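You operate a simulated robot arm through the tools that you are given. There is no shell and no other tool.

You run a simulated robot arm. Do the job below in one go: nothing can be reset, and whatever is moved stays where it is left.

TASK
Steep the tea till amber, then pour the green cup about half full.
Fine: strainer back on its saucer first, teapot back, nothing spilt. Set down upright: tea strainer.

Only the result counts: the job must be done as asked and must still hold three seconds after the hand-in. Knocking over, shifting, dropping, spilling or breaking anything else fails it.

THE ROBOT
A 6-joint arm with a two-finger parallel gripper, fixed in place. Base frame: the origin is on the floor under the middle of its stand, x ahead of it, y to its left, z up; the work surface is at about z = 0.75. Readings come in m, rad, newtons and seconds.
With the tool pointing down near the work surface it reaches from about 0.18 to 0.64 m from the base axis. Its first joint turns from -1.152 to 1.152 rad. Payload 2.7 kg.
The tool frame sits at the grasp point between the pads (the TCP): z along the fingers, y along the line on which they close. The tips reach 0.023 m beyond it. The gripper opens to 0.094 m. The fingers are 0.038 m wide and 0.01 m thick; the gripper's body (0.054 by 0.096 m) begins 0.039 m behind the TCP.
Orientation is told as [roll, pitch, yaw] about the base's x, y, z axes, in that order, counted from this pose: with the fingers straight down and closing along the base's y, the tool's x points along the base's -x, its y along +y and its z along -z.

THE INTERFACE
- The arm moves only by the tool drive_tool. Its argument "commands" is one flat list of numbers, 7 for each row, row after row: the turn, a rotation vector about the tool's x, y, z in rad, then the shift along the tool's x, y, z in mm, then the finger opening in mm, from 0 to 94. In form: [rx, ry, rz, dx, dy, dz, grip, rx, ry, rz, dx, dy, dz, grip, ...]. A call has 1 to 20 rows; each row is the pose to reach, as a shift and turn from the pose commanded when the call began, along the tool's axes at that moment. A row lasts 0.2 s, in which the tool goes at most 0.05 m and 0.15 rad; a call with a longer step from one row to the next is refused whole, and so is a gripper value outside its range. A pose out of reach is approached as far as the arm can. The call stops where the force on the tool passes 70 N (or 10 N more than at its start, if that is more) or the arm is blocked; 0.2 s more then pass. Each finger travels about 0.045 m/s and halts on what it meets, pressing with about 40 N; the grip force reading is that of the motor and also rises with nothing between the fingers. The clock runs only during rows and for 0.2 s after the last one: add rows that repeat a pose to give the fingers time. It gives the time, the measured TCP pose, the force on the tool (base axes), the opening and the grip force at its end, in the units of the frame above (readings bear some noise), with the torque about the TCP (base axes, N m) and any sound that the robot's microphone picked up.
- Cameras (640 x 400 px; columns grow to the right, rows downward): "scene" is fixed at [0.0809, -0.4402, 1.4017]; the picture's right is [0.70, -0.71, 0.00], its down [-0.42, -0.42, -0.80] and it looks along [0.57, 0.56, -0.60] (base axes); focal length 330 px, centre (320, 200). "wrist" rides on the gripper at [0.087, 0.016, -0.074] in the tool frame; the picture's right is [-0.18, 0.98, 0.00], its down [-0.58, -0.11, -0.81] and it looks along [-0.79, -0.15, 0.59] (tool axes); focal length 243 px, centre (320, 200). There is no depth. A picture from a camera that has moved, and an enlarged one, comes with that camera's place and axes in the base frame and with its lens.
- grab_frame(camera): a new picture of that camera. It takes no simulated time.
- inspect(camera, box): a new picture of the part [left, top, right, bottom] of that camera's present view, enlarged. It takes no simulated time.
- sign_off(): hands the job in; it is judged then, once.

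Nothing tells you positions but the pictures and the camera data. Unless the task says otherwise, let go and move clear before handing in.

The tools are called after "Request:" as a command line: name --argument value ..., lists and objects as JSON in quotes. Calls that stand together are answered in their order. drive_tool: Moves the arm, as the interface text tells. Its arguments: {"type":"object","properties":{"commands":{"type":"array","items":{"type":"number"}}},"required":["commands"]} The other tools are called the same way: grab_frame (camera) takes a picture; inspect (camera, box) takes an enlarged picture of a part of a camera's view; sign_off () hands the job in.

At the start:

```text
time_s: 0.0
tool_pos: [0.3589, -0.0317, 1.1126]
ee_rot: [0.001, -0.001, -0.001]
force: [-0.5, 0.1, -0.2]
ft_torque: [-0.01, -0.02, -0.01]
opening: 0.0941
grip_force: 0.0
```

scene: 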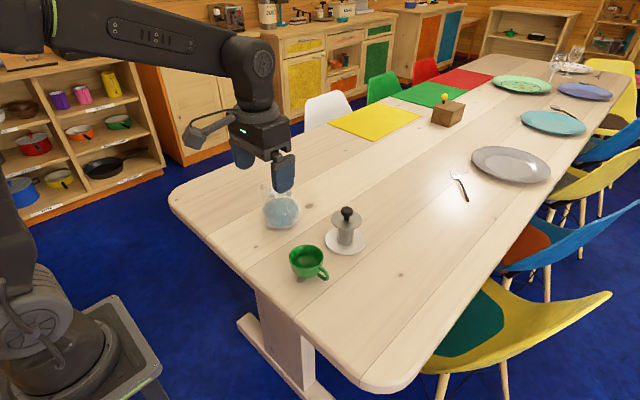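
wrist: 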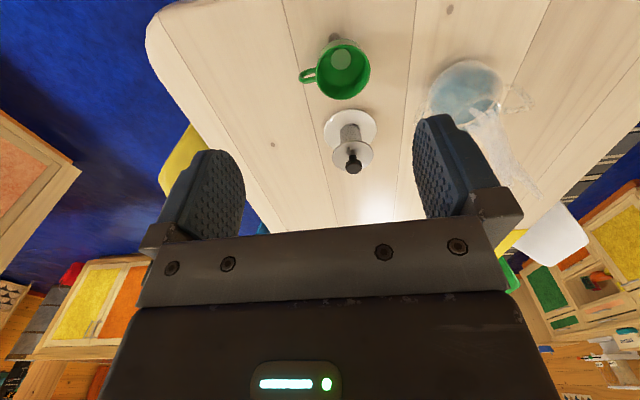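

I see a glass teapot with water (left), a strainer with a black knob on a white saucer, and a green cup near the front of the table. I'll look closer at them before moving.

Request:
inspect --camera "scene" --box '[220, 140, 400, 300]'

Request:
inspect --camera "wrist" --box '[280, 10, 560, 220]'

```text
2.50 times, centred on (310, 220) of scene
camera zoom: at [0.0809, -0.4402, 1.4017], right [0.7, -0.71, 0.0], down [-0.42, -0.42, -0.8], along [0.57, 0.56, -0.6], focal length 826 px, centre (345, 150)
```

zoom: 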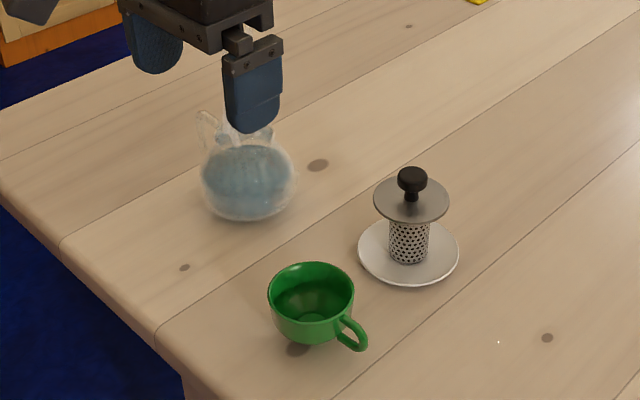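

```text
1.90 times, centred on (420, 115) of wrist
camera zoom: at [0.2723, -0.0165, 1.187], right [0.18, 0.98, 0.0], down [0.58, -0.11, 0.81], along [0.79, -0.15, -0.59], focal length 462 px, centre (130, 362)
```

zoom: 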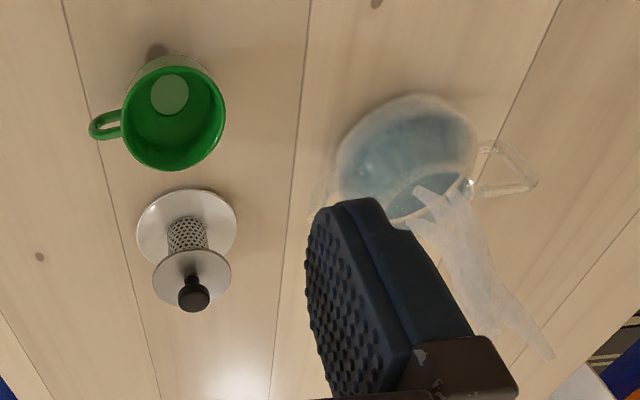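

The strainer stands at about (0.608, -0.02), with its knob near z=0.86. The cup is at about (0.458, -0.02) and the teapot at about (0.535, 0.177), its handle seemingly toward +y. I'll move back and left, high above the table, for a better look at the teapot.

Request:
drive_tool --commands '[0, 0, 0, 14, 26, 8, 94, 0, 0, 0, 28, 52, 15, 94, 0, 0, 0, 42, 78, 22, 94, 0, 0, 0, 56, 104, 30, 94, 0, 0, 0, 70, 130, 38, 94, 0, 0, 0, 84, 156, 45, 94, 0, 0, 0, 97, 184, 52, 94, 0, 0, 0, 109, 211, 60, 94]'

Request:
grab_frame --camera "wrist"

Request:
inspect --camera "scene" --box '[220, 140, 400, 300]'

```text
time_s: 1.8
tool_pos: [0.2494, 0.1782, 1.054]
ee_rot: [0.0, 0.0, -0.001]
force: [0.4, 1.0, 0.3]
ft_torque: [0.01, -0.02, 0.01]
opening: 0.094
grip_force: 0.0
```

```text
taken
camera wrist: at [0.1632, 0.194, 1.1277], right [0.18, 0.98, 0.0], down [0.58, -0.11, 0.81], along [0.79, -0.15, -0.59], focal length 243 px, centre (320, 200)
```

wrist: 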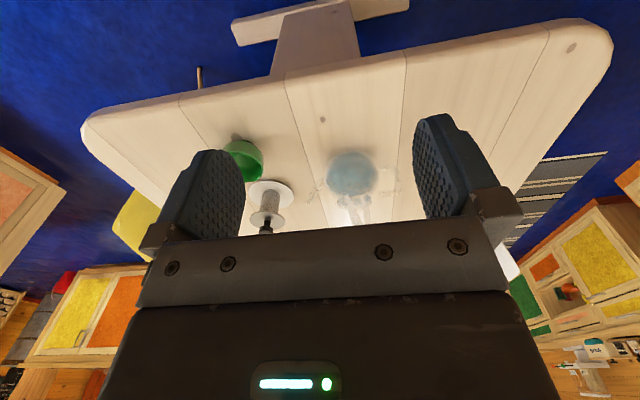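

```text
2.50 times, centred on (310, 220) of scene
camera zoom: at [0.0809, -0.4402, 1.4017], right [0.7, -0.71, 0.0], down [-0.42, -0.42, -0.8], along [0.57, 0.56, -0.6], focal length 826 px, centre (345, 150)
```

zoom: 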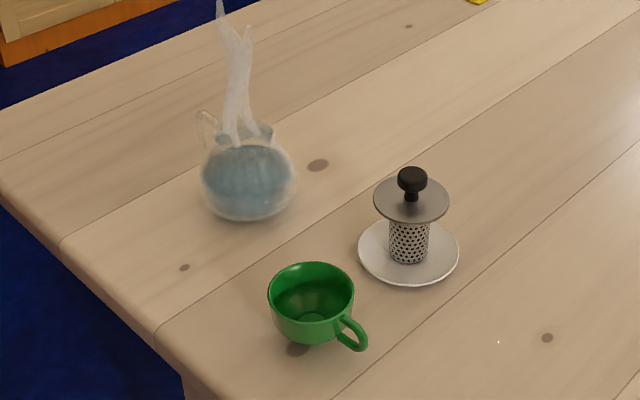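

The white wisp is steam, so the open-topped glass teapot holds hot water. I'll zoom in on its rim, handle and spout.

Request:
inspect --camera "wrist" --box '[290, 120, 430, 230]'

Request:
inspect --camera "scene" --box '[250, 165, 320, 240]'

Request:
inspect --camera "wrist" --box '[210, 120, 310, 250]'

Request:
inspect --camera "scene" --box '[280, 195, 380, 290]'

```text
3.64 times, centred on (360, 175) of wrist
camera zoom: at [0.1632, 0.194, 1.1277], right [0.18, 0.98, 0.0], down [0.58, -0.11, 0.81], along [0.79, -0.15, -0.59], focal length 882 px, centre (174, 291)
```

zoom: 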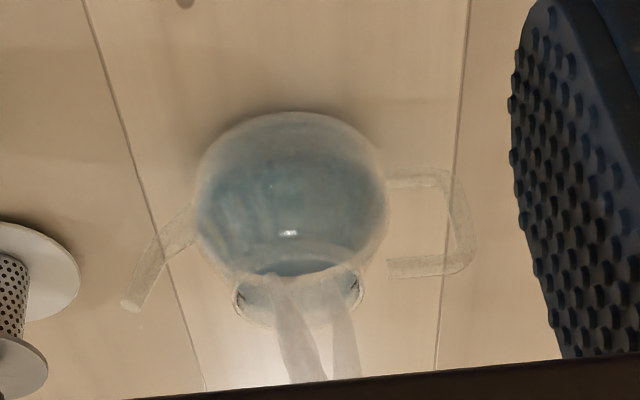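

```text
5.33 times, centred on (285, 202) of scene
camera zoom: at [0.0809, -0.4402, 1.4017], right [0.7, -0.71, 0.0], down [-0.42, -0.42, -0.8], along [0.57, 0.56, -0.6], focal length 1762 px, centre (507, 187)
```

zoom: 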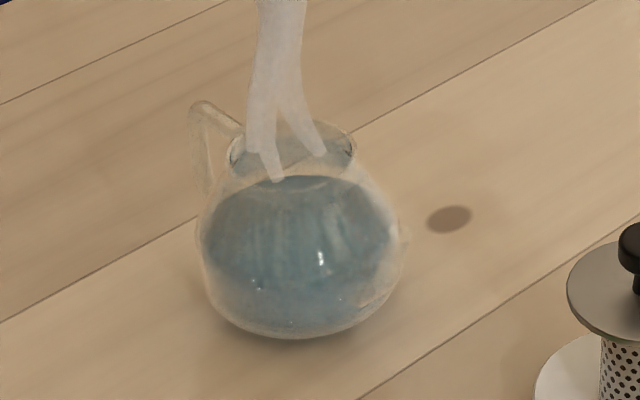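

```text
3.08 times, centred on (260, 185) of wrist
camera zoom: at [0.1632, 0.194, 1.1277], right [0.18, 0.98, 0.0], down [0.58, -0.11, 0.81], along [0.79, -0.15, -0.59], focal length 746 px, centre (505, 246)
```

zoom: 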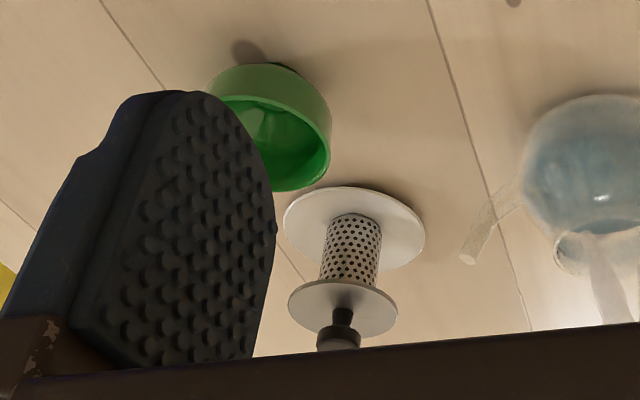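

```text
4.21 times, centred on (330, 242) of scene
camera zoom: at [0.0809, -0.4402, 1.4017], right [0.7, -0.71, 0.0], down [-0.42, -0.42, -0.8], along [0.57, 0.56, -0.6], focal length 1391 px, centre (278, 21)
```

zoom: 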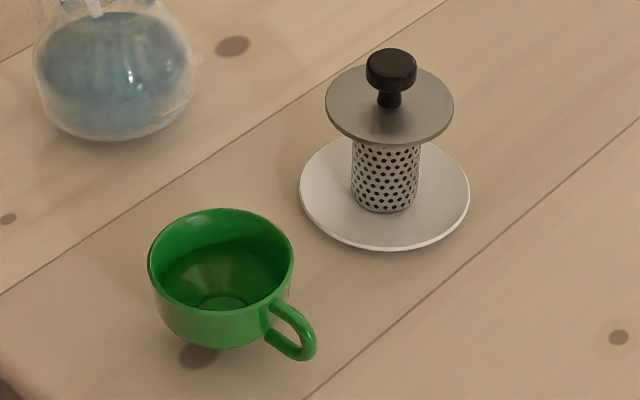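

The teapot's spout faces -y, its D-shaped handle faces +y, and its open rim is about 0.07 m wide. The strainer's flange is wider than that opening, and its basket is narrower. Next I'll move high above and behind the strainer to get its knob position precisely.

Request:
drive_tool --commands '[0, 0, 0, -30, -22, 8, 94, 0, 0, 0, -60, -44, 16, 94, 0, 0, 0, -90, -66, 24, 94, 0, 0, 0, -120, -88, 32, 94, 0, 0, 0, -150, -110, 41, 94, 0, 0, 0, -180, -132, 49, 94, 0, 0, 0, -210, -154, 57, 94, 0, 0, 0, -240, -176, 65, 94, 0, 0, 0, -270, -198, 74, 94]'

Request:
grab_frame --camera "wrist"

Request:
grab_frame --camera "scene"

```text
time_s: 3.8
tool_pos: [0.5211, -0.0211, 0.9733]
ee_rot: [0.0, 0.001, 0.0]
force: [0.1, 0.5, -0.5]
ft_torque: [-0.03, 0.03, 0.01]
opening: 0.0937
grip_force: 0.2
```

```text
taken
camera wrist: at [0.4339, -0.0058, 1.049], right [0.18, 0.98, 0.0], down [0.58, -0.11, 0.81], along [0.79, -0.15, -0.59], focal length 243 px, centre (320, 200)
```

wrist: 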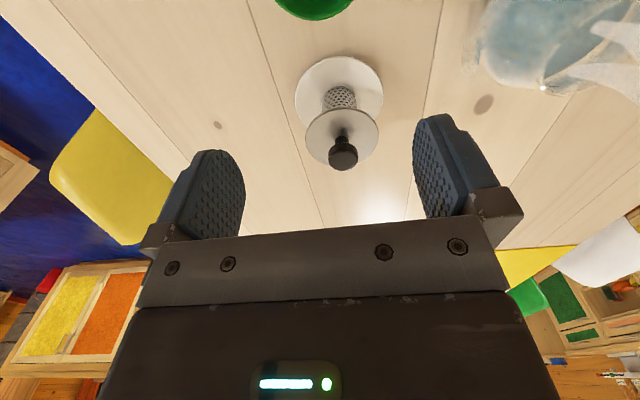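

```text
taken
```

scene: 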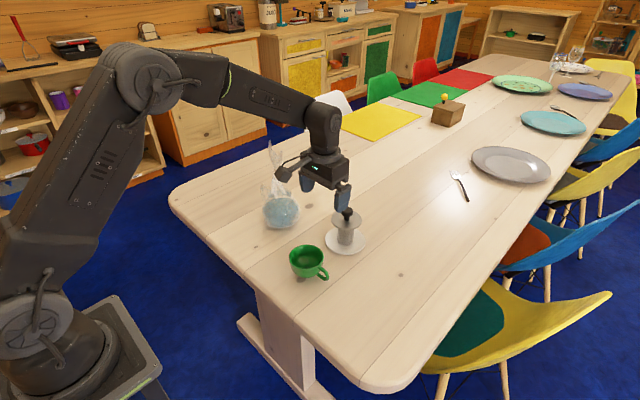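

Request:
inspect --camera "wrist" --box '[280, 40, 400, 180]'

Request:
inspect --camera "scene" --box '[310, 190, 380, 260]'

Request:
inspect --camera "wrist" --box '[440, 0, 640, 120]'

```text
2.86 times, centred on (340, 110) of wrist
camera zoom: at [0.4339, -0.0058, 1.049], right [0.18, 0.98, 0.0], down [0.58, -0.11, 0.81], along [0.79, -0.15, -0.59], focal length 693 px, centre (263, 457)
```

zoom: 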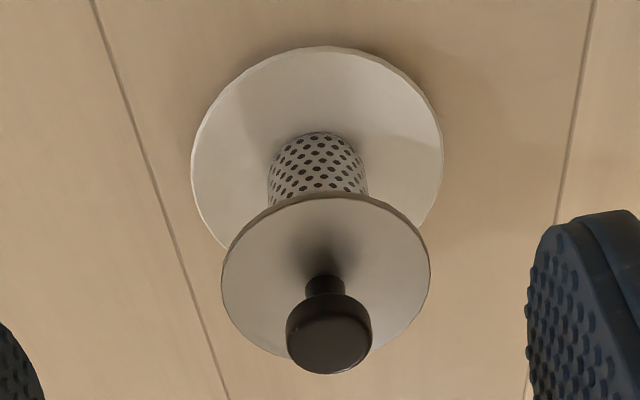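

```text
5.71 times, centred on (345, 225) of scene
camera zoom: at [0.0809, -0.4402, 1.4017], right [0.7, -0.71, 0.0], down [-0.42, -0.42, -0.8], along [0.57, 0.56, -0.6], focal length 1888 px, centre (177, 57)
```

zoom: 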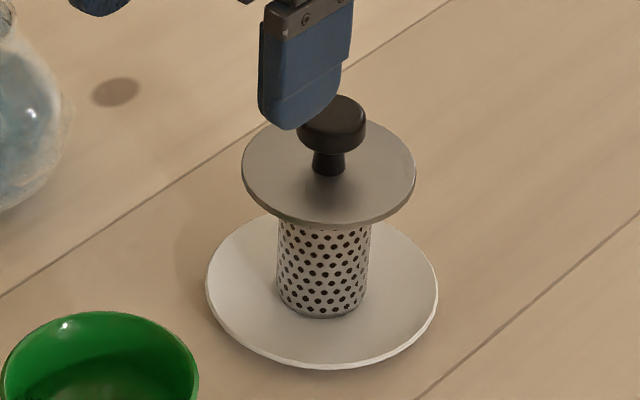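

```text
3.20 times, centred on (540, 60) of wrist
camera zoom: at [0.4339, -0.0058, 1.049], right [0.18, 0.98, 0.0], down [0.58, -0.11, 0.81], along [0.79, -0.15, -0.59], focal length 776 px, centre (-384, 648)
```

zoom: 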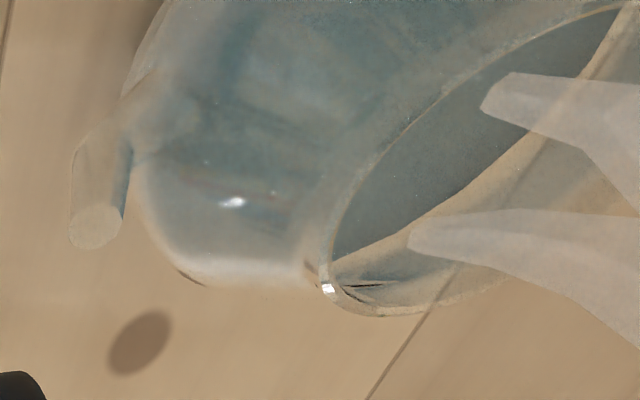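

The strainer's knob cap is about 32 mm wide, with its top near z=0.870. Its flange sits at about z=0.832, all centred near (0.610, -0.016). I'll move directly over it with the fingers open, still above the knob.

Request:
drive_tool --commands '[0, 0, 0, -30, 2, 5, 94, 0, 0, 0, -60, 4, 15, 94, 0, 0, 0, -90, 6, 30, 94, 0, 0, 0, -90, 6, 40, 94, 0, 0, 0, -90, 6, 40, 94]'

Request:
grab_frame --camera "wrist"

Request:
inspect --camera "scene" --box '[310, 180, 380, 250]'

```text
time_s: 5.0
tool_pos: [0.6084, -0.0119, 0.9372]
ee_rot: [0.0, 0.0, -0.001]
force: [-0.3, -0.8, 0.0]
ft_torque: [0.01, -0.02, 0.0]
opening: 0.094
grip_force: 0.0
```

```text
taken
camera wrist: at [0.5213, 0.0027, 1.011], right [0.18, 0.98, 0.0], down [0.58, -0.11, 0.81], along [0.79, -0.15, -0.59], focal length 243 px, centre (320, 200)
```

wrist: 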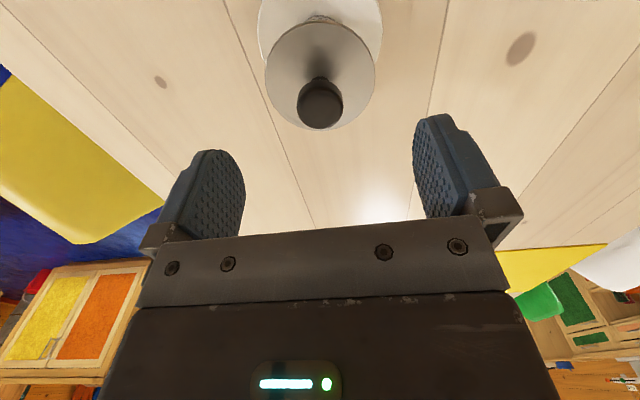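

```text
5.71 times, centred on (345, 215) of scene
camera zoom: at [0.0809, -0.4402, 1.4017], right [0.7, -0.71, 0.0], down [-0.42, -0.42, -0.8], along [0.57, 0.56, -0.6], focal length 1888 px, centre (177, 114)
```

zoom: 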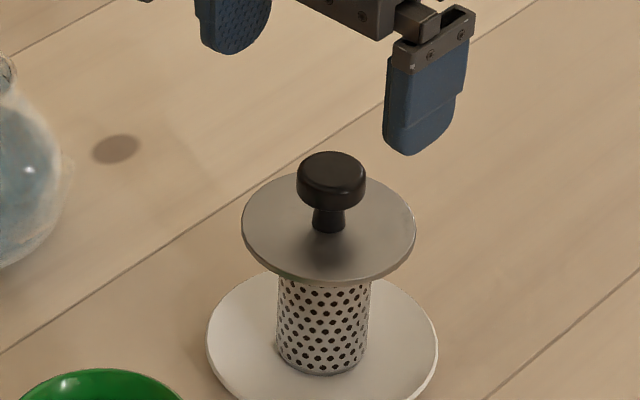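

The knob is well centred between the fingers, needing only about 2 mm more in x. I'll descend straight down around it with the fingers open and check before closing.

Request:
drive_tool --commands '[0, 0, 0, -2, 0, 20, 94, 0, 0, 0, -2, 0, 40, 94, 0, 0, 0, -2, 0, 55, 94, 0, 0, 0, -2, 0, 65, 94, 0, 0, 0, -2, 0, 74, 94, 0, 0, 0, -2, 0, 74, 94]'

Request:
grab_frame --camera "wrist"

Request:
inspect --camera "scene" --box '[310, 180, 380, 250]'

```text
time_s: 6.4
tool_pos: [0.6105, -0.0139, 0.8641]
ee_rot: [0.001, 0.0, 0.001]
force: [0.2, 0.0, 0.8]
ft_torque: [0.0, 0.0, 0.0]
opening: 0.0941
grip_force: 0.1
```

```text
taken
camera wrist: at [0.5247, 0.0025, 0.9378], right [0.18, 0.98, 0.0], down [0.58, -0.11, 0.81], along [0.79, -0.15, -0.59], focal length 243 px, centre (320, 200)
```

wrist: 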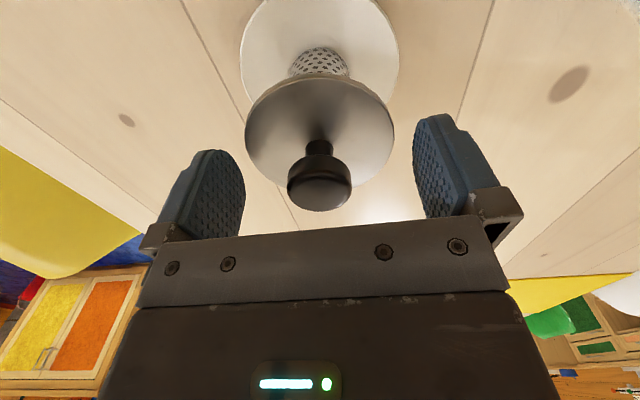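

```text
5.71 times, centred on (345, 215) of scene
camera zoom: at [0.0809, -0.4402, 1.4017], right [0.7, -0.71, 0.0], down [-0.42, -0.42, -0.8], along [0.57, 0.56, -0.6], focal length 1888 px, centre (177, 114)
```

zoom: 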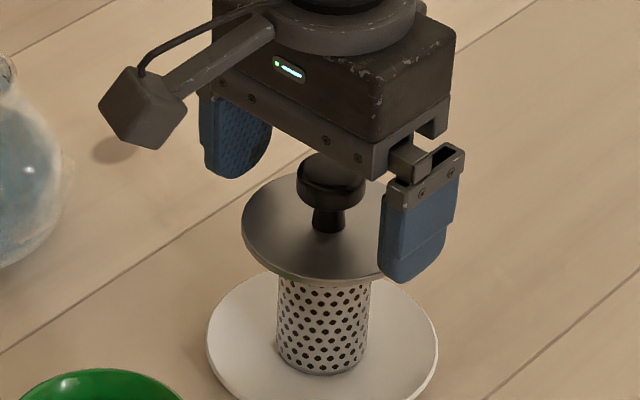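

The knob sits right at the grasp point, so I'll close on it now.

Request:
drive_tool --commands '[0, 0, 0, 0, 0, 0, 60, 0, 0, 0, 0, 0, 0, 40, 0, 0, 0, 0, 0, 0, 20, 0, 0, 0, 0, 0, 0, 20, 0, 0, 0, 0, 0, 0, 20, 0, 0, 0, 0, 0, 0, 20]'

Request:
grab_frame --camera "wrist"

Request:
inspect --camera "scene" --box '[310, 180, 380, 250]'

```text
time_s: 7.8
tool_pos: [0.6106, -0.0129, 0.8633]
ee_rot: [0.0, 0.001, 0.0]
force: [-0.2, -1.1, 0.7]
ft_torque: [-0.04, -0.01, 0.0]
opening: 0.0298
grip_force: 40.4
```

```text
taken
camera wrist: at [0.5247, 0.0024, 0.938], right [0.18, 0.98, 0.0], down [0.58, -0.11, 0.81], along [0.79, -0.15, -0.59], focal length 243 px, centre (320, 200)
```

wrist: 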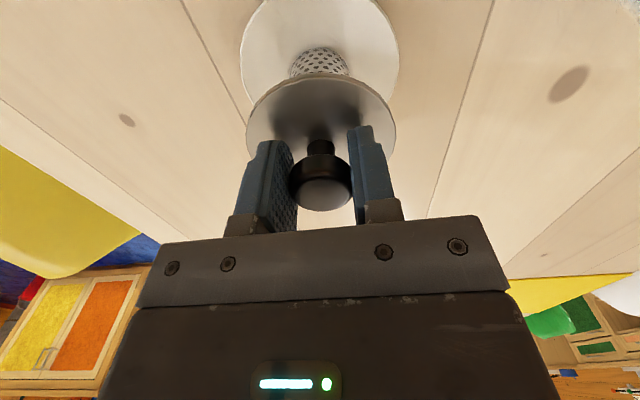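

```text
5.71 times, centred on (345, 215) of scene
camera zoom: at [0.0809, -0.4402, 1.4017], right [0.7, -0.71, 0.0], down [-0.42, -0.42, -0.8], along [0.57, 0.56, -0.6], focal length 1888 px, centre (177, 114)
```

zoom: 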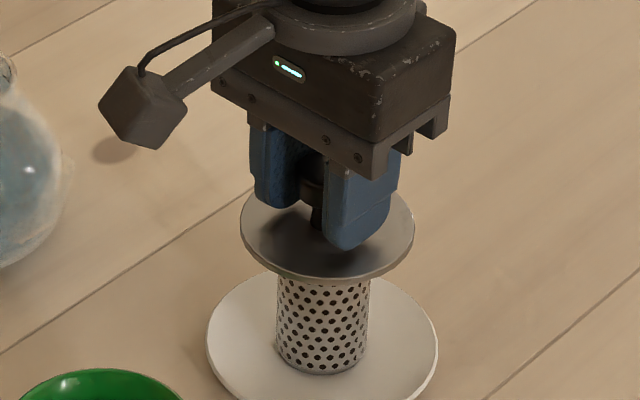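

The knob is gripped at 30 mm with 40 N. The strainer's resting TCP is (0.6106, -0.013, 0.8635), which I'll use to put it back. Now I'll lift it straight up.

Request:
drive_tool --commands '[0, 0, 0, 0, 0, -5, 20, 0, 0, 0, 0, 0, -15, 20, 0, 0, 0, 0, 0, -35, 20, 0, 0, 0, 0, 0, -60, 20, 0, 0, 0, 0, 0, -85, 20, 0, 0, 0, 0, 0, -110, 20, 0, 0, 0, 0, 0, -135, 20, 0, 0, 0, 0, 0, -155, 20, 0, 0, 0, 0, 0, -155, 20]'

Request:
grab_frame --camera "wrist"

Request:
grab_frame --camera "scene"

```text
time_s: 9.8
tool_pos: [0.6123, -0.012, 1.0185]
ee_rot: [-0.001, -0.001, -0.001]
force: [-0.7, 0.6, -1.1]
ft_torque: [0.02, 0.01, 0.01]
opening: 0.0299
grip_force: 40.2
```

```text
taken
camera wrist: at [0.5262, 0.0035, 1.0937], right [0.18, 0.98, 0.0], down [0.58, -0.11, 0.81], along [0.79, -0.15, -0.59], focal length 243 px, centre (320, 200)
```

wrist: 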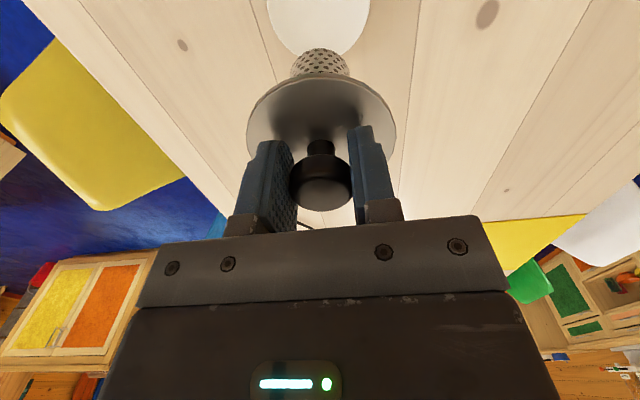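

```text
taken
```

scene: 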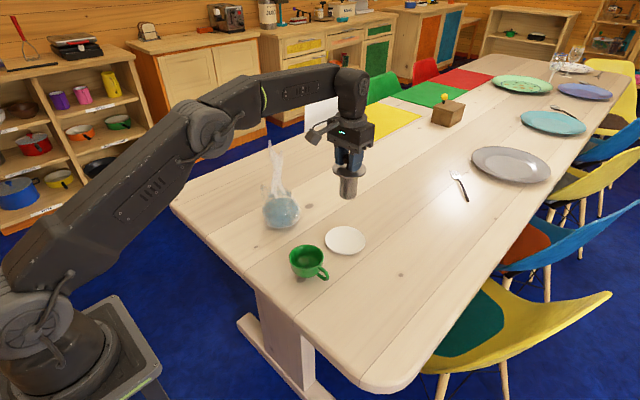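

The saucer stayed in place and the strainer is hanging straight. I'll back off, still high, to get an unobstructed view of the teapot rim.

Request:
drive_tool --commands '[0, 0, 0, 30, 9, -5, 20, 0, 0, 0, 60, 18, -10, 20, 0, 0, 0, 90, 27, -15, 20, 0, 0, 0, 120, 36, -20, 20, 0, 0, 0, 150, 45, -25, 20, 0, 0, 0, 180, 54, -30, 20, 0, 0, 0, 212, 62, -30, 20, 0, 0, 0, 212, 62, -30, 20]'

Request:
grab_frame --camera "wrist"

Request:
inspect --camera "wrist" --box '[360, 50, 500, 160]'

Request:
inspect --camera "scene" --box '[250, 170, 320, 240]'

```text
time_s: 11.6
tool_pos: [0.4012, 0.051, 1.0502]
ee_rot: [0.0, 0.0, 0.0]
force: [-0.2, -0.1, 0.0]
ft_torque: [-0.04, -0.02, 0.0]
opening: 0.0298
grip_force: 40.0
```

```text
taken
camera wrist: at [0.3144, 0.0665, 1.124], right [0.18, 0.98, 0.0], down [0.58, -0.11, 0.81], along [0.79, -0.15, -0.59], focal length 243 px, centre (320, 200)
```

wrist: 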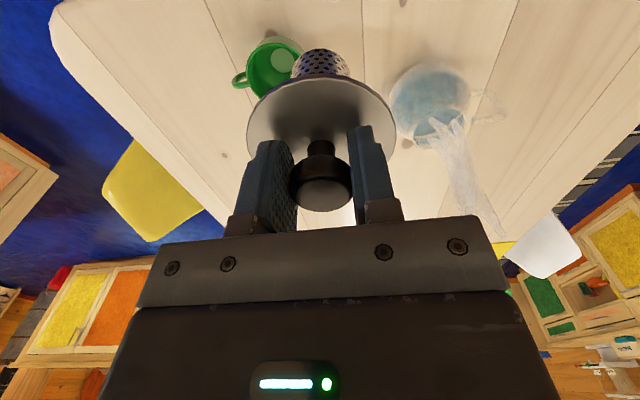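

```text
3.64 times, centred on (430, 105) of wrist
camera zoom: at [0.3144, 0.0665, 1.124], right [0.18, 0.98, 0.0], down [0.58, -0.11, 0.81], along [0.79, -0.15, -0.59], focal length 882 px, centre (-80, 546)
```

zoom: 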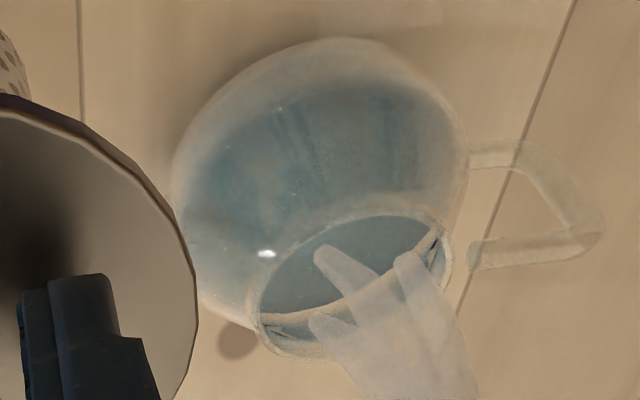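

```text
5.71 times, centred on (285, 205) of scene
camera zoom: at [0.0809, -0.4402, 1.4017], right [0.7, -0.71, 0.0], down [-0.42, -0.42, -0.8], along [0.57, 0.56, -0.6], focal length 1888 px, centre (520, 171)
```

zoom: 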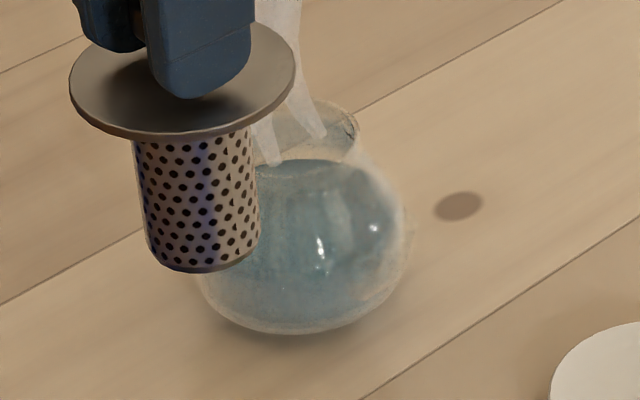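

The teapot rim is centred at about (0.551, 0.189, 0.85), consistent across three views, with the spout tip near (0.557, 0.098). I'll carry the strainer over the opening, basket bottom still above the rim, and check the alignment.

Request:
drive_tool --commands '[0, 0, 0, -20, 18, 0, 20, 0, 0, 0, -45, 41, 0, 20, 0, 0, 0, -70, 64, 0, 20, 0, 0, 0, -95, 87, 0, 20, 0, 0, 0, -120, 110, 0, 20, 0, 0, 0, -140, 128, 0, 20, 0, 0, 0, -150, 138, 10, 20, 0, 0, 0, -150, 138, 30, 20, 0, 0, 0, -150, 138, 50, 20, 0, 0, 0, -150, 138, 65, 20, 0, 0, 0, -150, 138, 65, 20]'

Request:
grab_frame --camera "wrist"

Request:
inspect --camera "wrist" --box '[230, 0, 430, 130]'

Request:
inspect --camera "scene" --box '[240, 150, 330, 240]'

```text
time_s: 14.0
tool_pos: [0.5486, 0.1847, 0.9822]
ee_rot: [-0.001, -0.001, 0.0]
force: [0.5, 0.3, -1.2]
ft_torque: [0.01, 0.0, 0.0]
opening: 0.0299
grip_force: 40.0
```

```text
taken
camera wrist: at [0.4626, 0.201, 1.0583], right [0.18, 0.98, 0.0], down [0.58, -0.11, 0.81], along [0.79, -0.15, -0.59], focal length 243 px, centre (320, 200)
```

wrist: 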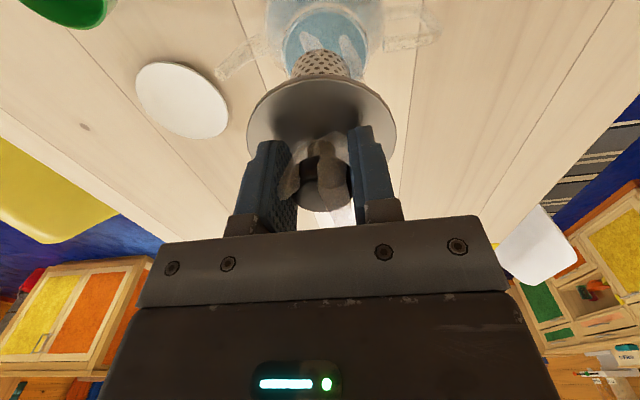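

```text
3.08 times, centred on (330, 65) of wrist
camera zoom: at [0.4626, 0.201, 1.0583], right [0.18, 0.98, 0.0], down [0.58, -0.11, 0.81], along [0.79, -0.15, -0.59], focal length 746 px, centre (289, 615)
```

zoom: 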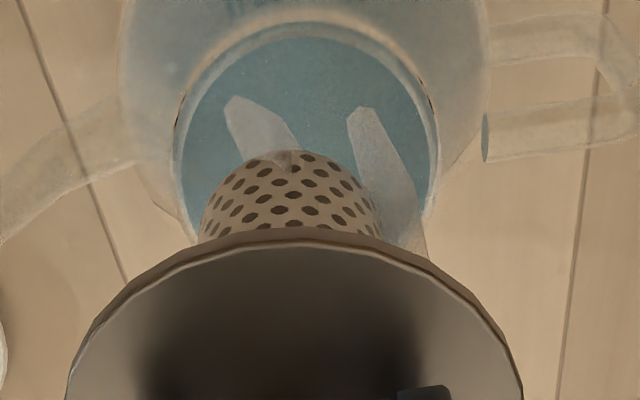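

```text
4.44 times, centred on (285, 195) of scene
camera zoom: at [0.0809, -0.4402, 1.4017], right [0.7, -0.71, 0.0], down [-0.42, -0.42, -0.8], along [0.57, 0.56, -0.6], focal length 1469 px, centre (476, 222)
```

zoom: 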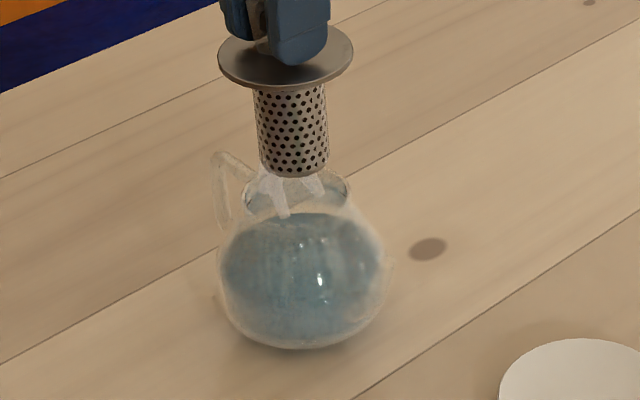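

Request:
inspect --camera "wrist" --box '[270, 0, 390, 90]'

Request:
inspect --camera "scene" --box '[265, 165, 315, 215]'

```text
4.44 times, centred on (330, 45) of wrist
camera zoom: at [0.4626, 0.201, 1.0583], right [0.18, 0.98, 0.0], down [0.58, -0.11, 0.81], along [0.79, -0.15, -0.59], focal length 1078 px, centre (276, 889)
```

zoom: 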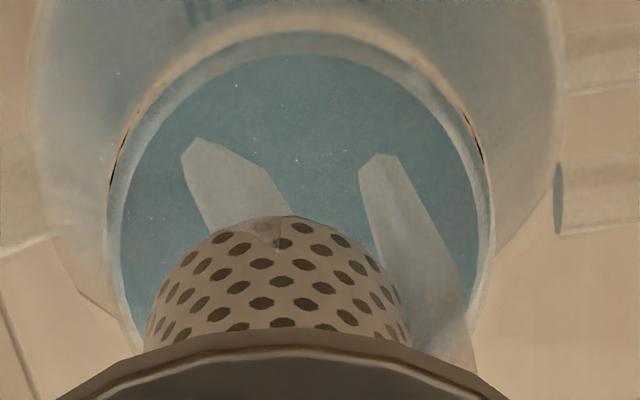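

```text
8.00 times, centred on (290, 190) of scene
camera zoom: at [0.0809, -0.4402, 1.4017], right [0.7, -0.71, 0.0], down [-0.42, -0.42, -0.8], along [0.57, 0.56, -0.6], focal length 2644 px, centre (560, 280)
```

zoom: 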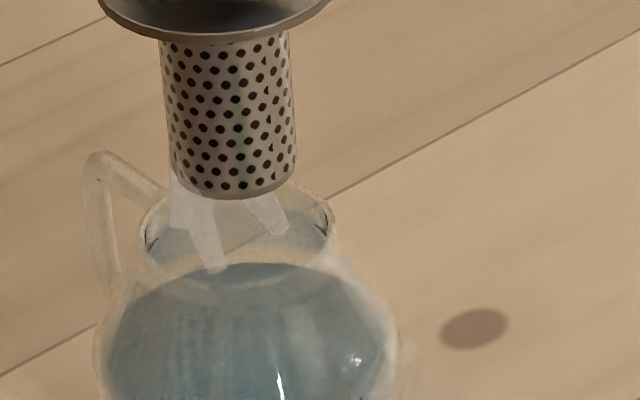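

The basket is over the opening, slightly off by about 4 mm in y. I'll correct that and go down 20 mm, so the basket bottom is just above rim level, then re-check.

Request:
drive_tool --commands '[0, 0, 0, 0, 4, 0, 20, 0, 0, 0, 0, 4, 10, 20, 0, 0, 0, 0, 4, 20, 20, 0, 0, 0, 0, 4, 20, 20]'

Request:
inspect --camera "wrist" --box '[250, 0, 400, 110]'

Request:
inspect --camera "scene" --box '[260, 165, 320, 225]'

```text
time_s: 15.0
tool_pos: [0.5499, 0.19, 0.9652]
ee_rot: [0.0, -0.001, -0.001]
force: [-0.8, -0.7, -0.7]
ft_torque: [0.0, -0.02, 0.0]
opening: 0.03
grip_force: 40.1
```

```text
3.64 times, centred on (325, 55) of wrist
camera zoom: at [0.4636, 0.2055, 1.0384], right [0.18, 0.98, 0.0], down [0.58, -0.11, 0.81], along [0.79, -0.15, -0.59], focal length 882 px, centre (302, 727)
```

zoom: 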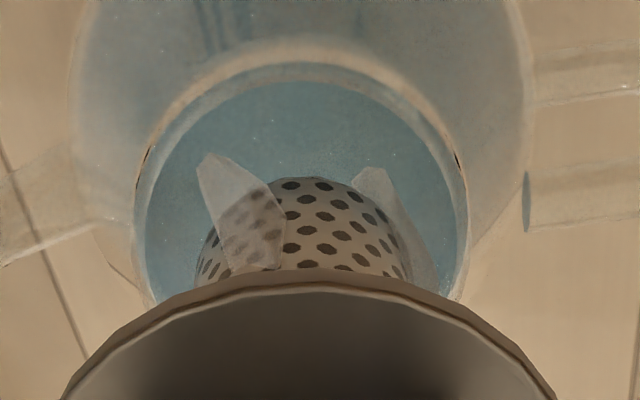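

```text
6.67 times, centred on (290, 195) of scene
camera zoom: at [0.0809, -0.4402, 1.4017], right [0.7, -0.71, 0.0], down [-0.42, -0.42, -0.8], along [0.57, 0.56, -0.6], focal length 2203 px, centre (520, 233)
```

zoom: 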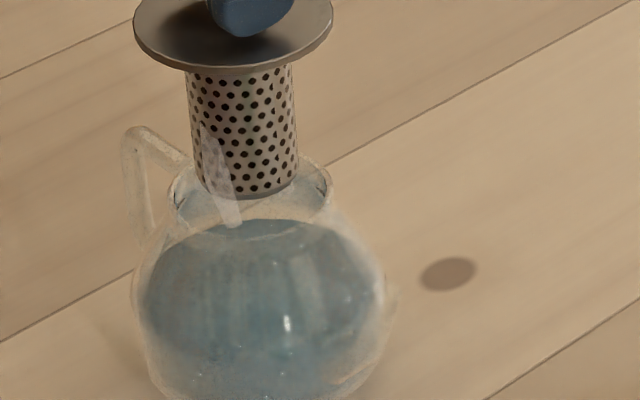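

The basket is now aligned with the opening to within a few mm, with about 10 mm of radial clearance. I'll lower it slowly into the pot, stop with the flange above the rim, and watch the force.

Request:
drive_tool --commands '[0, 0, 0, 1, 0, 10, 20, 0, 0, 0, 2, 0, 20, 20, 0, 0, 0, 2, 0, 30, 20, 0, 0, 0, 2, 0, 40, 20, 0, 0, 0, 2, 0, 50, 20, 0, 0, 0, 2, 0, 60, 20]'

Request:
inspect --camera "wrist" --box '[220, 0, 420, 140]'

Request:
inspect --camera "scene" --box '[250, 165, 320, 235]'

```text
time_s: 16.4
tool_pos: [0.548, 0.1909, 0.9038]
ee_rot: [0.001, -0.001, -0.001]
force: [0.8, 0.6, -0.8]
ft_torque: [-0.03, 0.04, 0.0]
opening: 0.0298
grip_force: 40.0
```

```text
2.86 times, centred on (320, 70) of wrist
camera zoom: at [0.4611, 0.2061, 0.9785], right [0.18, 0.98, 0.0], down [0.58, -0.11, 0.81], along [0.79, -0.15, -0.59], focal length 693 px, centre (320, 571)
```

zoom: 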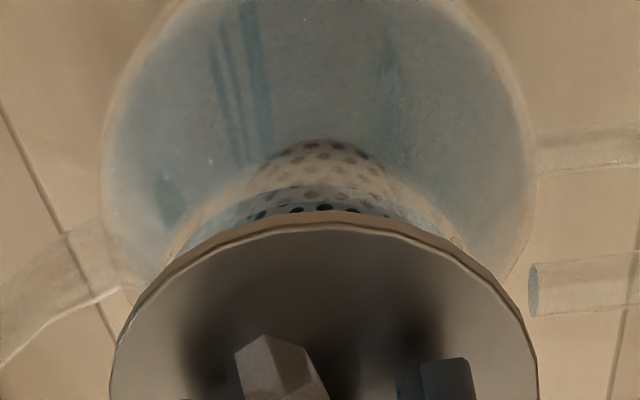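

```text
5.71 times, centred on (285, 200) of scene
camera zoom: at [0.0809, -0.4402, 1.4017], right [0.7, -0.71, 0.0], down [-0.42, -0.42, -0.8], along [0.57, 0.56, -0.6], focal length 1888 px, centre (520, 200)
```

zoom: 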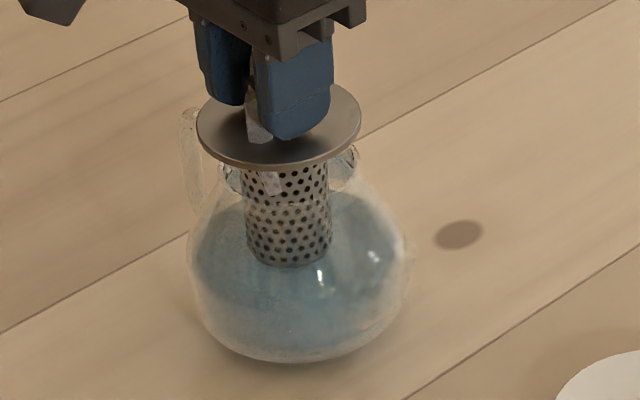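

The basket is inside with clearance on both sides. I'll lower it another 12 mm and start watching the colour.

Request:
drive_tool --commands '[0, 0, 0, 0, 0, 6, 20, 0, 0, 0, 0, 0, 12, 20, 0, 0, 0, 0, 0, 12, 20]'

Request:
inspect --camera "wrist" --box '[220, 0, 420, 140]'

Request:
inspect --camera "scene" --box '[250, 165, 320, 235]'

```text
time_s: 17.2
tool_pos: [0.5474, 0.1907, 0.8935]
ee_rot: [0.001, 0.001, 0.001]
force: [0.0, -0.2, -1.2]
ft_torque: [-0.02, 0.01, 0.01]
opening: 0.0301
grip_force: 40.2
```

```text
2.86 times, centred on (320, 70) of wrist
camera zoom: at [0.4617, 0.2064, 0.9663], right [0.18, 0.98, 0.0], down [0.58, -0.11, 0.81], along [0.79, -0.15, -0.59], focal length 693 px, centre (320, 571)
```

zoom: 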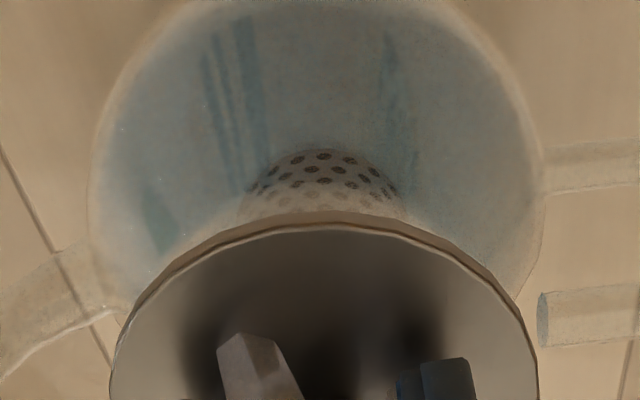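

```text
5.71 times, centred on (285, 200) of scene
camera zoom: at [0.0809, -0.4402, 1.4017], right [0.7, -0.71, 0.0], down [-0.42, -0.42, -0.8], along [0.57, 0.56, -0.6], focal length 1888 px, centre (520, 200)
```

zoom: 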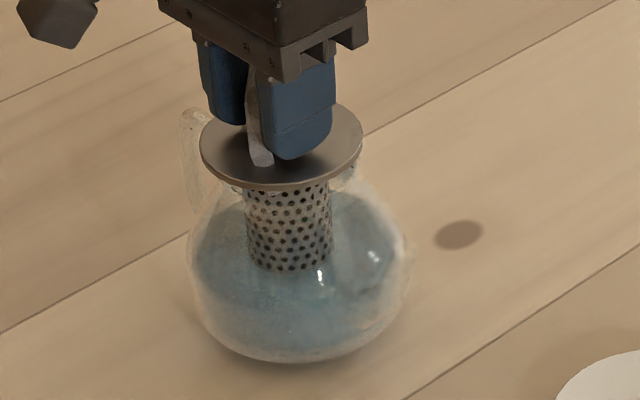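

Request:
drive_tool --commands '[0, 0, 0, 0, 0, 0, 20, 0, 0, 0, 0, 0, 0, 20, 0, 0, 0, 0, 0, 0, 20, 0, 0, 0, 0, 0, 0, 20, 0, 0, 0, 0, 0, 0, 20]'

Request:
inspect --camera "wrist" --box '[220, 0, 420, 140]'

Request:
inspect --camera "scene" --box '[250, 165, 320, 235]'

```text
time_s: 18.4
tool_pos: [0.5492, 0.1904, 0.8925]
ee_rot: [0.0, 0.0, 0.001]
force: [0.8, 0.7, -0.7]
ft_torque: [0.01, 0.01, -0.02]
opening: 0.0301
grip_force: 39.4
```

```text
2.86 times, centred on (320, 70) of wrist
camera zoom: at [0.4617, 0.2064, 0.9665], right [0.18, 0.98, 0.0], down [0.58, -0.11, 0.81], along [0.79, -0.15, -0.59], focal length 693 px, centre (320, 571)
```

zoom: 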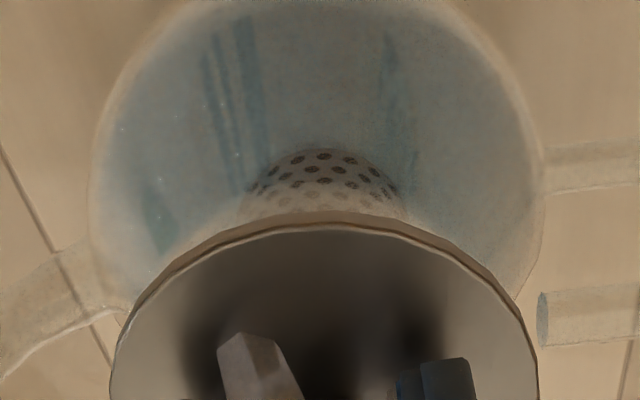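

```text
5.71 times, centred on (285, 200) of scene
camera zoom: at [0.0809, -0.4402, 1.4017], right [0.7, -0.71, 0.0], down [-0.42, -0.42, -0.8], along [0.57, 0.56, -0.6], focal length 1888 px, centre (520, 200)
```

zoom: 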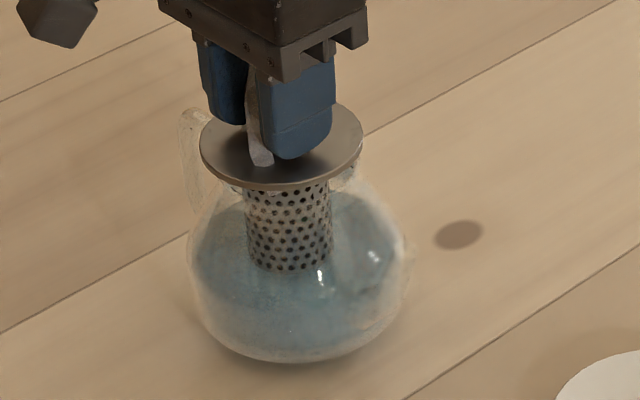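

Colour change is slight so far, so I'll hold for another 2 s and compare.

Request:
drive_tool --commands '[0, 0, 0, 0, 0, 0, 20, 0, 0, 0, 0, 0, 0, 20, 0, 0, 0, 0, 0, 0, 20, 0, 0, 0, 0, 0, 0, 20, 0, 0, 0, 0, 0, 0, 20, 0, 0, 0, 0, 0, 0, 20, 0, 0, 0, 0, 0, 0, 20, 0, 0, 0, 0, 0, 0, 20, 0, 0, 0, 0, 0, 0, 20]'

Request:
inspect --camera "wrist" --box '[220, 0, 420, 140]'

Request:
inspect --camera "scene" --box '[250, 165, 320, 235]'

```text
time_s: 20.4
tool_pos: [0.548, 0.1904, 0.8932]
ee_rot: [0.0, 0.001, -0.001]
force: [-0.3, -0.6, -1.2]
ft_torque: [0.0, 0.04, -0.01]
opening: 0.0299
grip_force: 40.4
```

```text
2.86 times, centred on (320, 70) of wrist
camera zoom: at [0.4617, 0.2064, 0.9665], right [0.18, 0.98, 0.0], down [0.58, -0.11, 0.81], along [0.79, -0.15, -0.59], focal length 693 px, centre (320, 571)
```

zoom: 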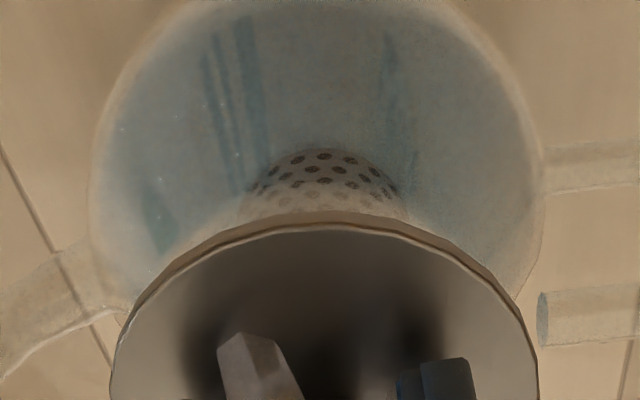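

```text
5.71 times, centred on (285, 200) of scene
camera zoom: at [0.0809, -0.4402, 1.4017], right [0.7, -0.71, 0.0], down [-0.42, -0.42, -0.8], along [0.57, 0.56, -0.6], focal length 1888 px, centre (520, 200)
```

zoom: 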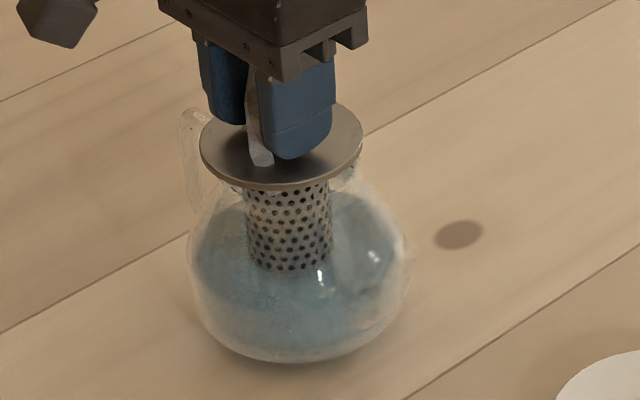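

There's no change, so the basket isn't immersed enough yet. I'll lower it in small steps toward the flange resting on the rim, watching the force.

Request:
drive_tool --commands '[0, 0, 0, 0, 0, 3, 20, 0, 0, 0, 0, 0, 6, 20, 0, 0, 0, 0, 0, 6, 20]'

Request:
inspect --camera "wrist" --box '[220, 0, 420, 140]'

Request:
inspect --camera "scene" --box '[260, 175, 310, 225]'

```text
time_s: 21.2
tool_pos: [0.5484, 0.1922, 0.8864]
ee_rot: [0.001, -0.001, 0.002]
force: [-0.1, 0.1, -0.8]
ft_torque: [0.03, -0.01, -0.02]
opening: 0.03
grip_force: 39.8
```

```text
2.86 times, centred on (320, 70) of wrist
camera zoom: at [0.4611, 0.2069, 0.9612], right [0.18, 0.98, 0.0], down [0.58, -0.11, 0.81], along [0.79, -0.15, -0.59], focal length 693 px, centre (320, 571)
```

zoom: 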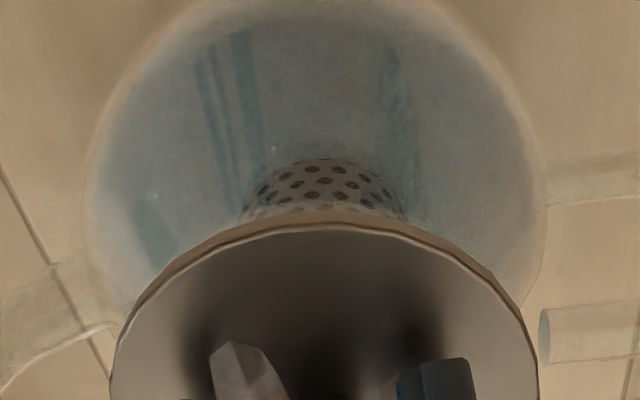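

```text
8.00 times, centred on (285, 200) of scene
camera zoom: at [0.0809, -0.4402, 1.4017], right [0.7, -0.71, 0.0], down [-0.42, -0.42, -0.8], along [0.57, 0.56, -0.6], focal length 2644 px, centre (600, 200)
```

zoom: 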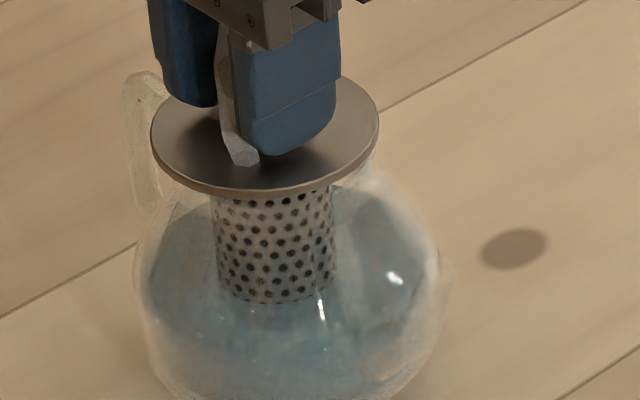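

Request:
drive_tool --commands '[0, 0, 0, 0, 0, 0, 20, 0, 0, 0, 0, 0, 0, 20, 0, 0, 0, 0, 0, 0, 20, 0, 0, 0, 0, 0, 0, 20, 0, 0, 0, 0, 0, 0, 20]'

Request:
inspect --camera "scene" --box '[260, 175, 310, 225]'

Request:
inspect --camera "wrist" --box '[220, 0, 420, 140]'

```text
time_s: 22.4
tool_pos: [0.5481, 0.1921, 0.888]
ee_rot: [0.001, -0.001, 0.0]
force: [0.8, -0.4, -1.1]
ft_torque: [0.06, -0.02, -0.04]
opening: 0.0298
grip_force: 40.2
```

```text
8.00 times, centred on (285, 200) of scene
camera zoom: at [0.0809, -0.4402, 1.4017], right [0.7, -0.71, 0.0], down [-0.42, -0.42, -0.8], along [0.57, 0.56, -0.6], focal length 2644 px, centre (600, 200)
```

zoom: 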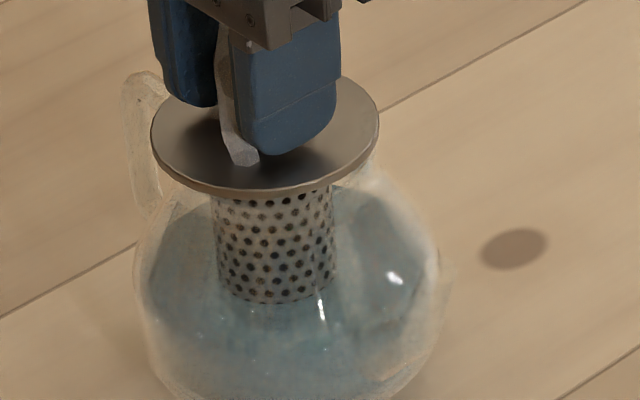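

```text
2.86 times, centred on (320, 70) of wrist
camera zoom: at [0.4612, 0.2068, 0.9613], right [0.18, 0.98, 0.0], down [0.58, -0.11, 0.81], along [0.79, -0.15, -0.59], focal length 693 px, centre (320, 571)
```

zoom: 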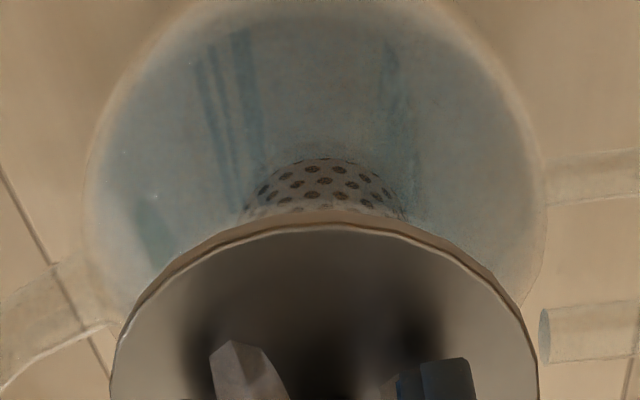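

Request:
drive_tool --commands '[0, 0, 0, 0, 0, 2, 20, 0, 0, 0, 0, 0, 3, 20, 0, 0, 0, 0, 0, 3, 20, 0, 0, 0, 0, 0, 3, 20]'

Request:
inspect --camera "scene" --box '[260, 175, 310, 225]'

Request:
inspect --camera "wrist" --box '[220, 0, 420, 140]'

```text
time_s: 23.4
tool_pos: [0.5488, 0.1927, 0.8831]
ee_rot: [0.001, 0.0, 0.0]
force: [-0.4, -0.5, -1.0]
ft_torque: [0.01, 0.0, 0.01]
opening: 0.0301
grip_force: 40.0
```

```text
8.00 times, centred on (285, 200) of scene
camera zoom: at [0.0809, -0.4402, 1.4017], right [0.7, -0.71, 0.0], down [-0.42, -0.42, -0.8], along [0.57, 0.56, -0.6], focal length 2644 px, centre (600, 200)
```

zoom: 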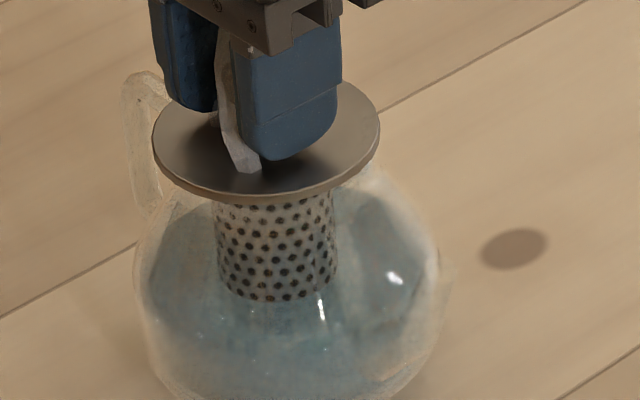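

```text
2.86 times, centred on (320, 70) of wrist
camera zoom: at [0.4619, 0.2074, 0.9585], right [0.18, 0.98, 0.0], down [0.58, -0.11, 0.81], along [0.79, -0.15, -0.59], focal length 693 px, centre (320, 571)
```

zoom: 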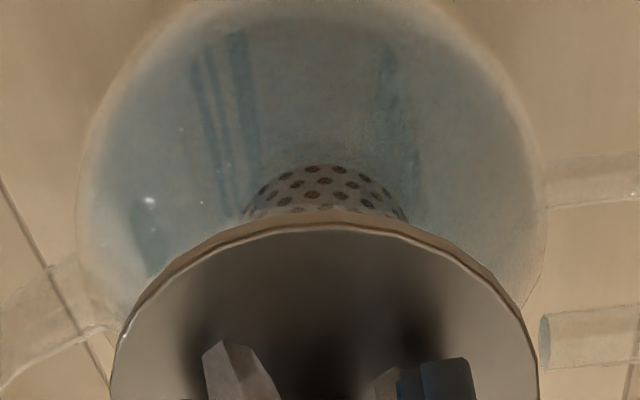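

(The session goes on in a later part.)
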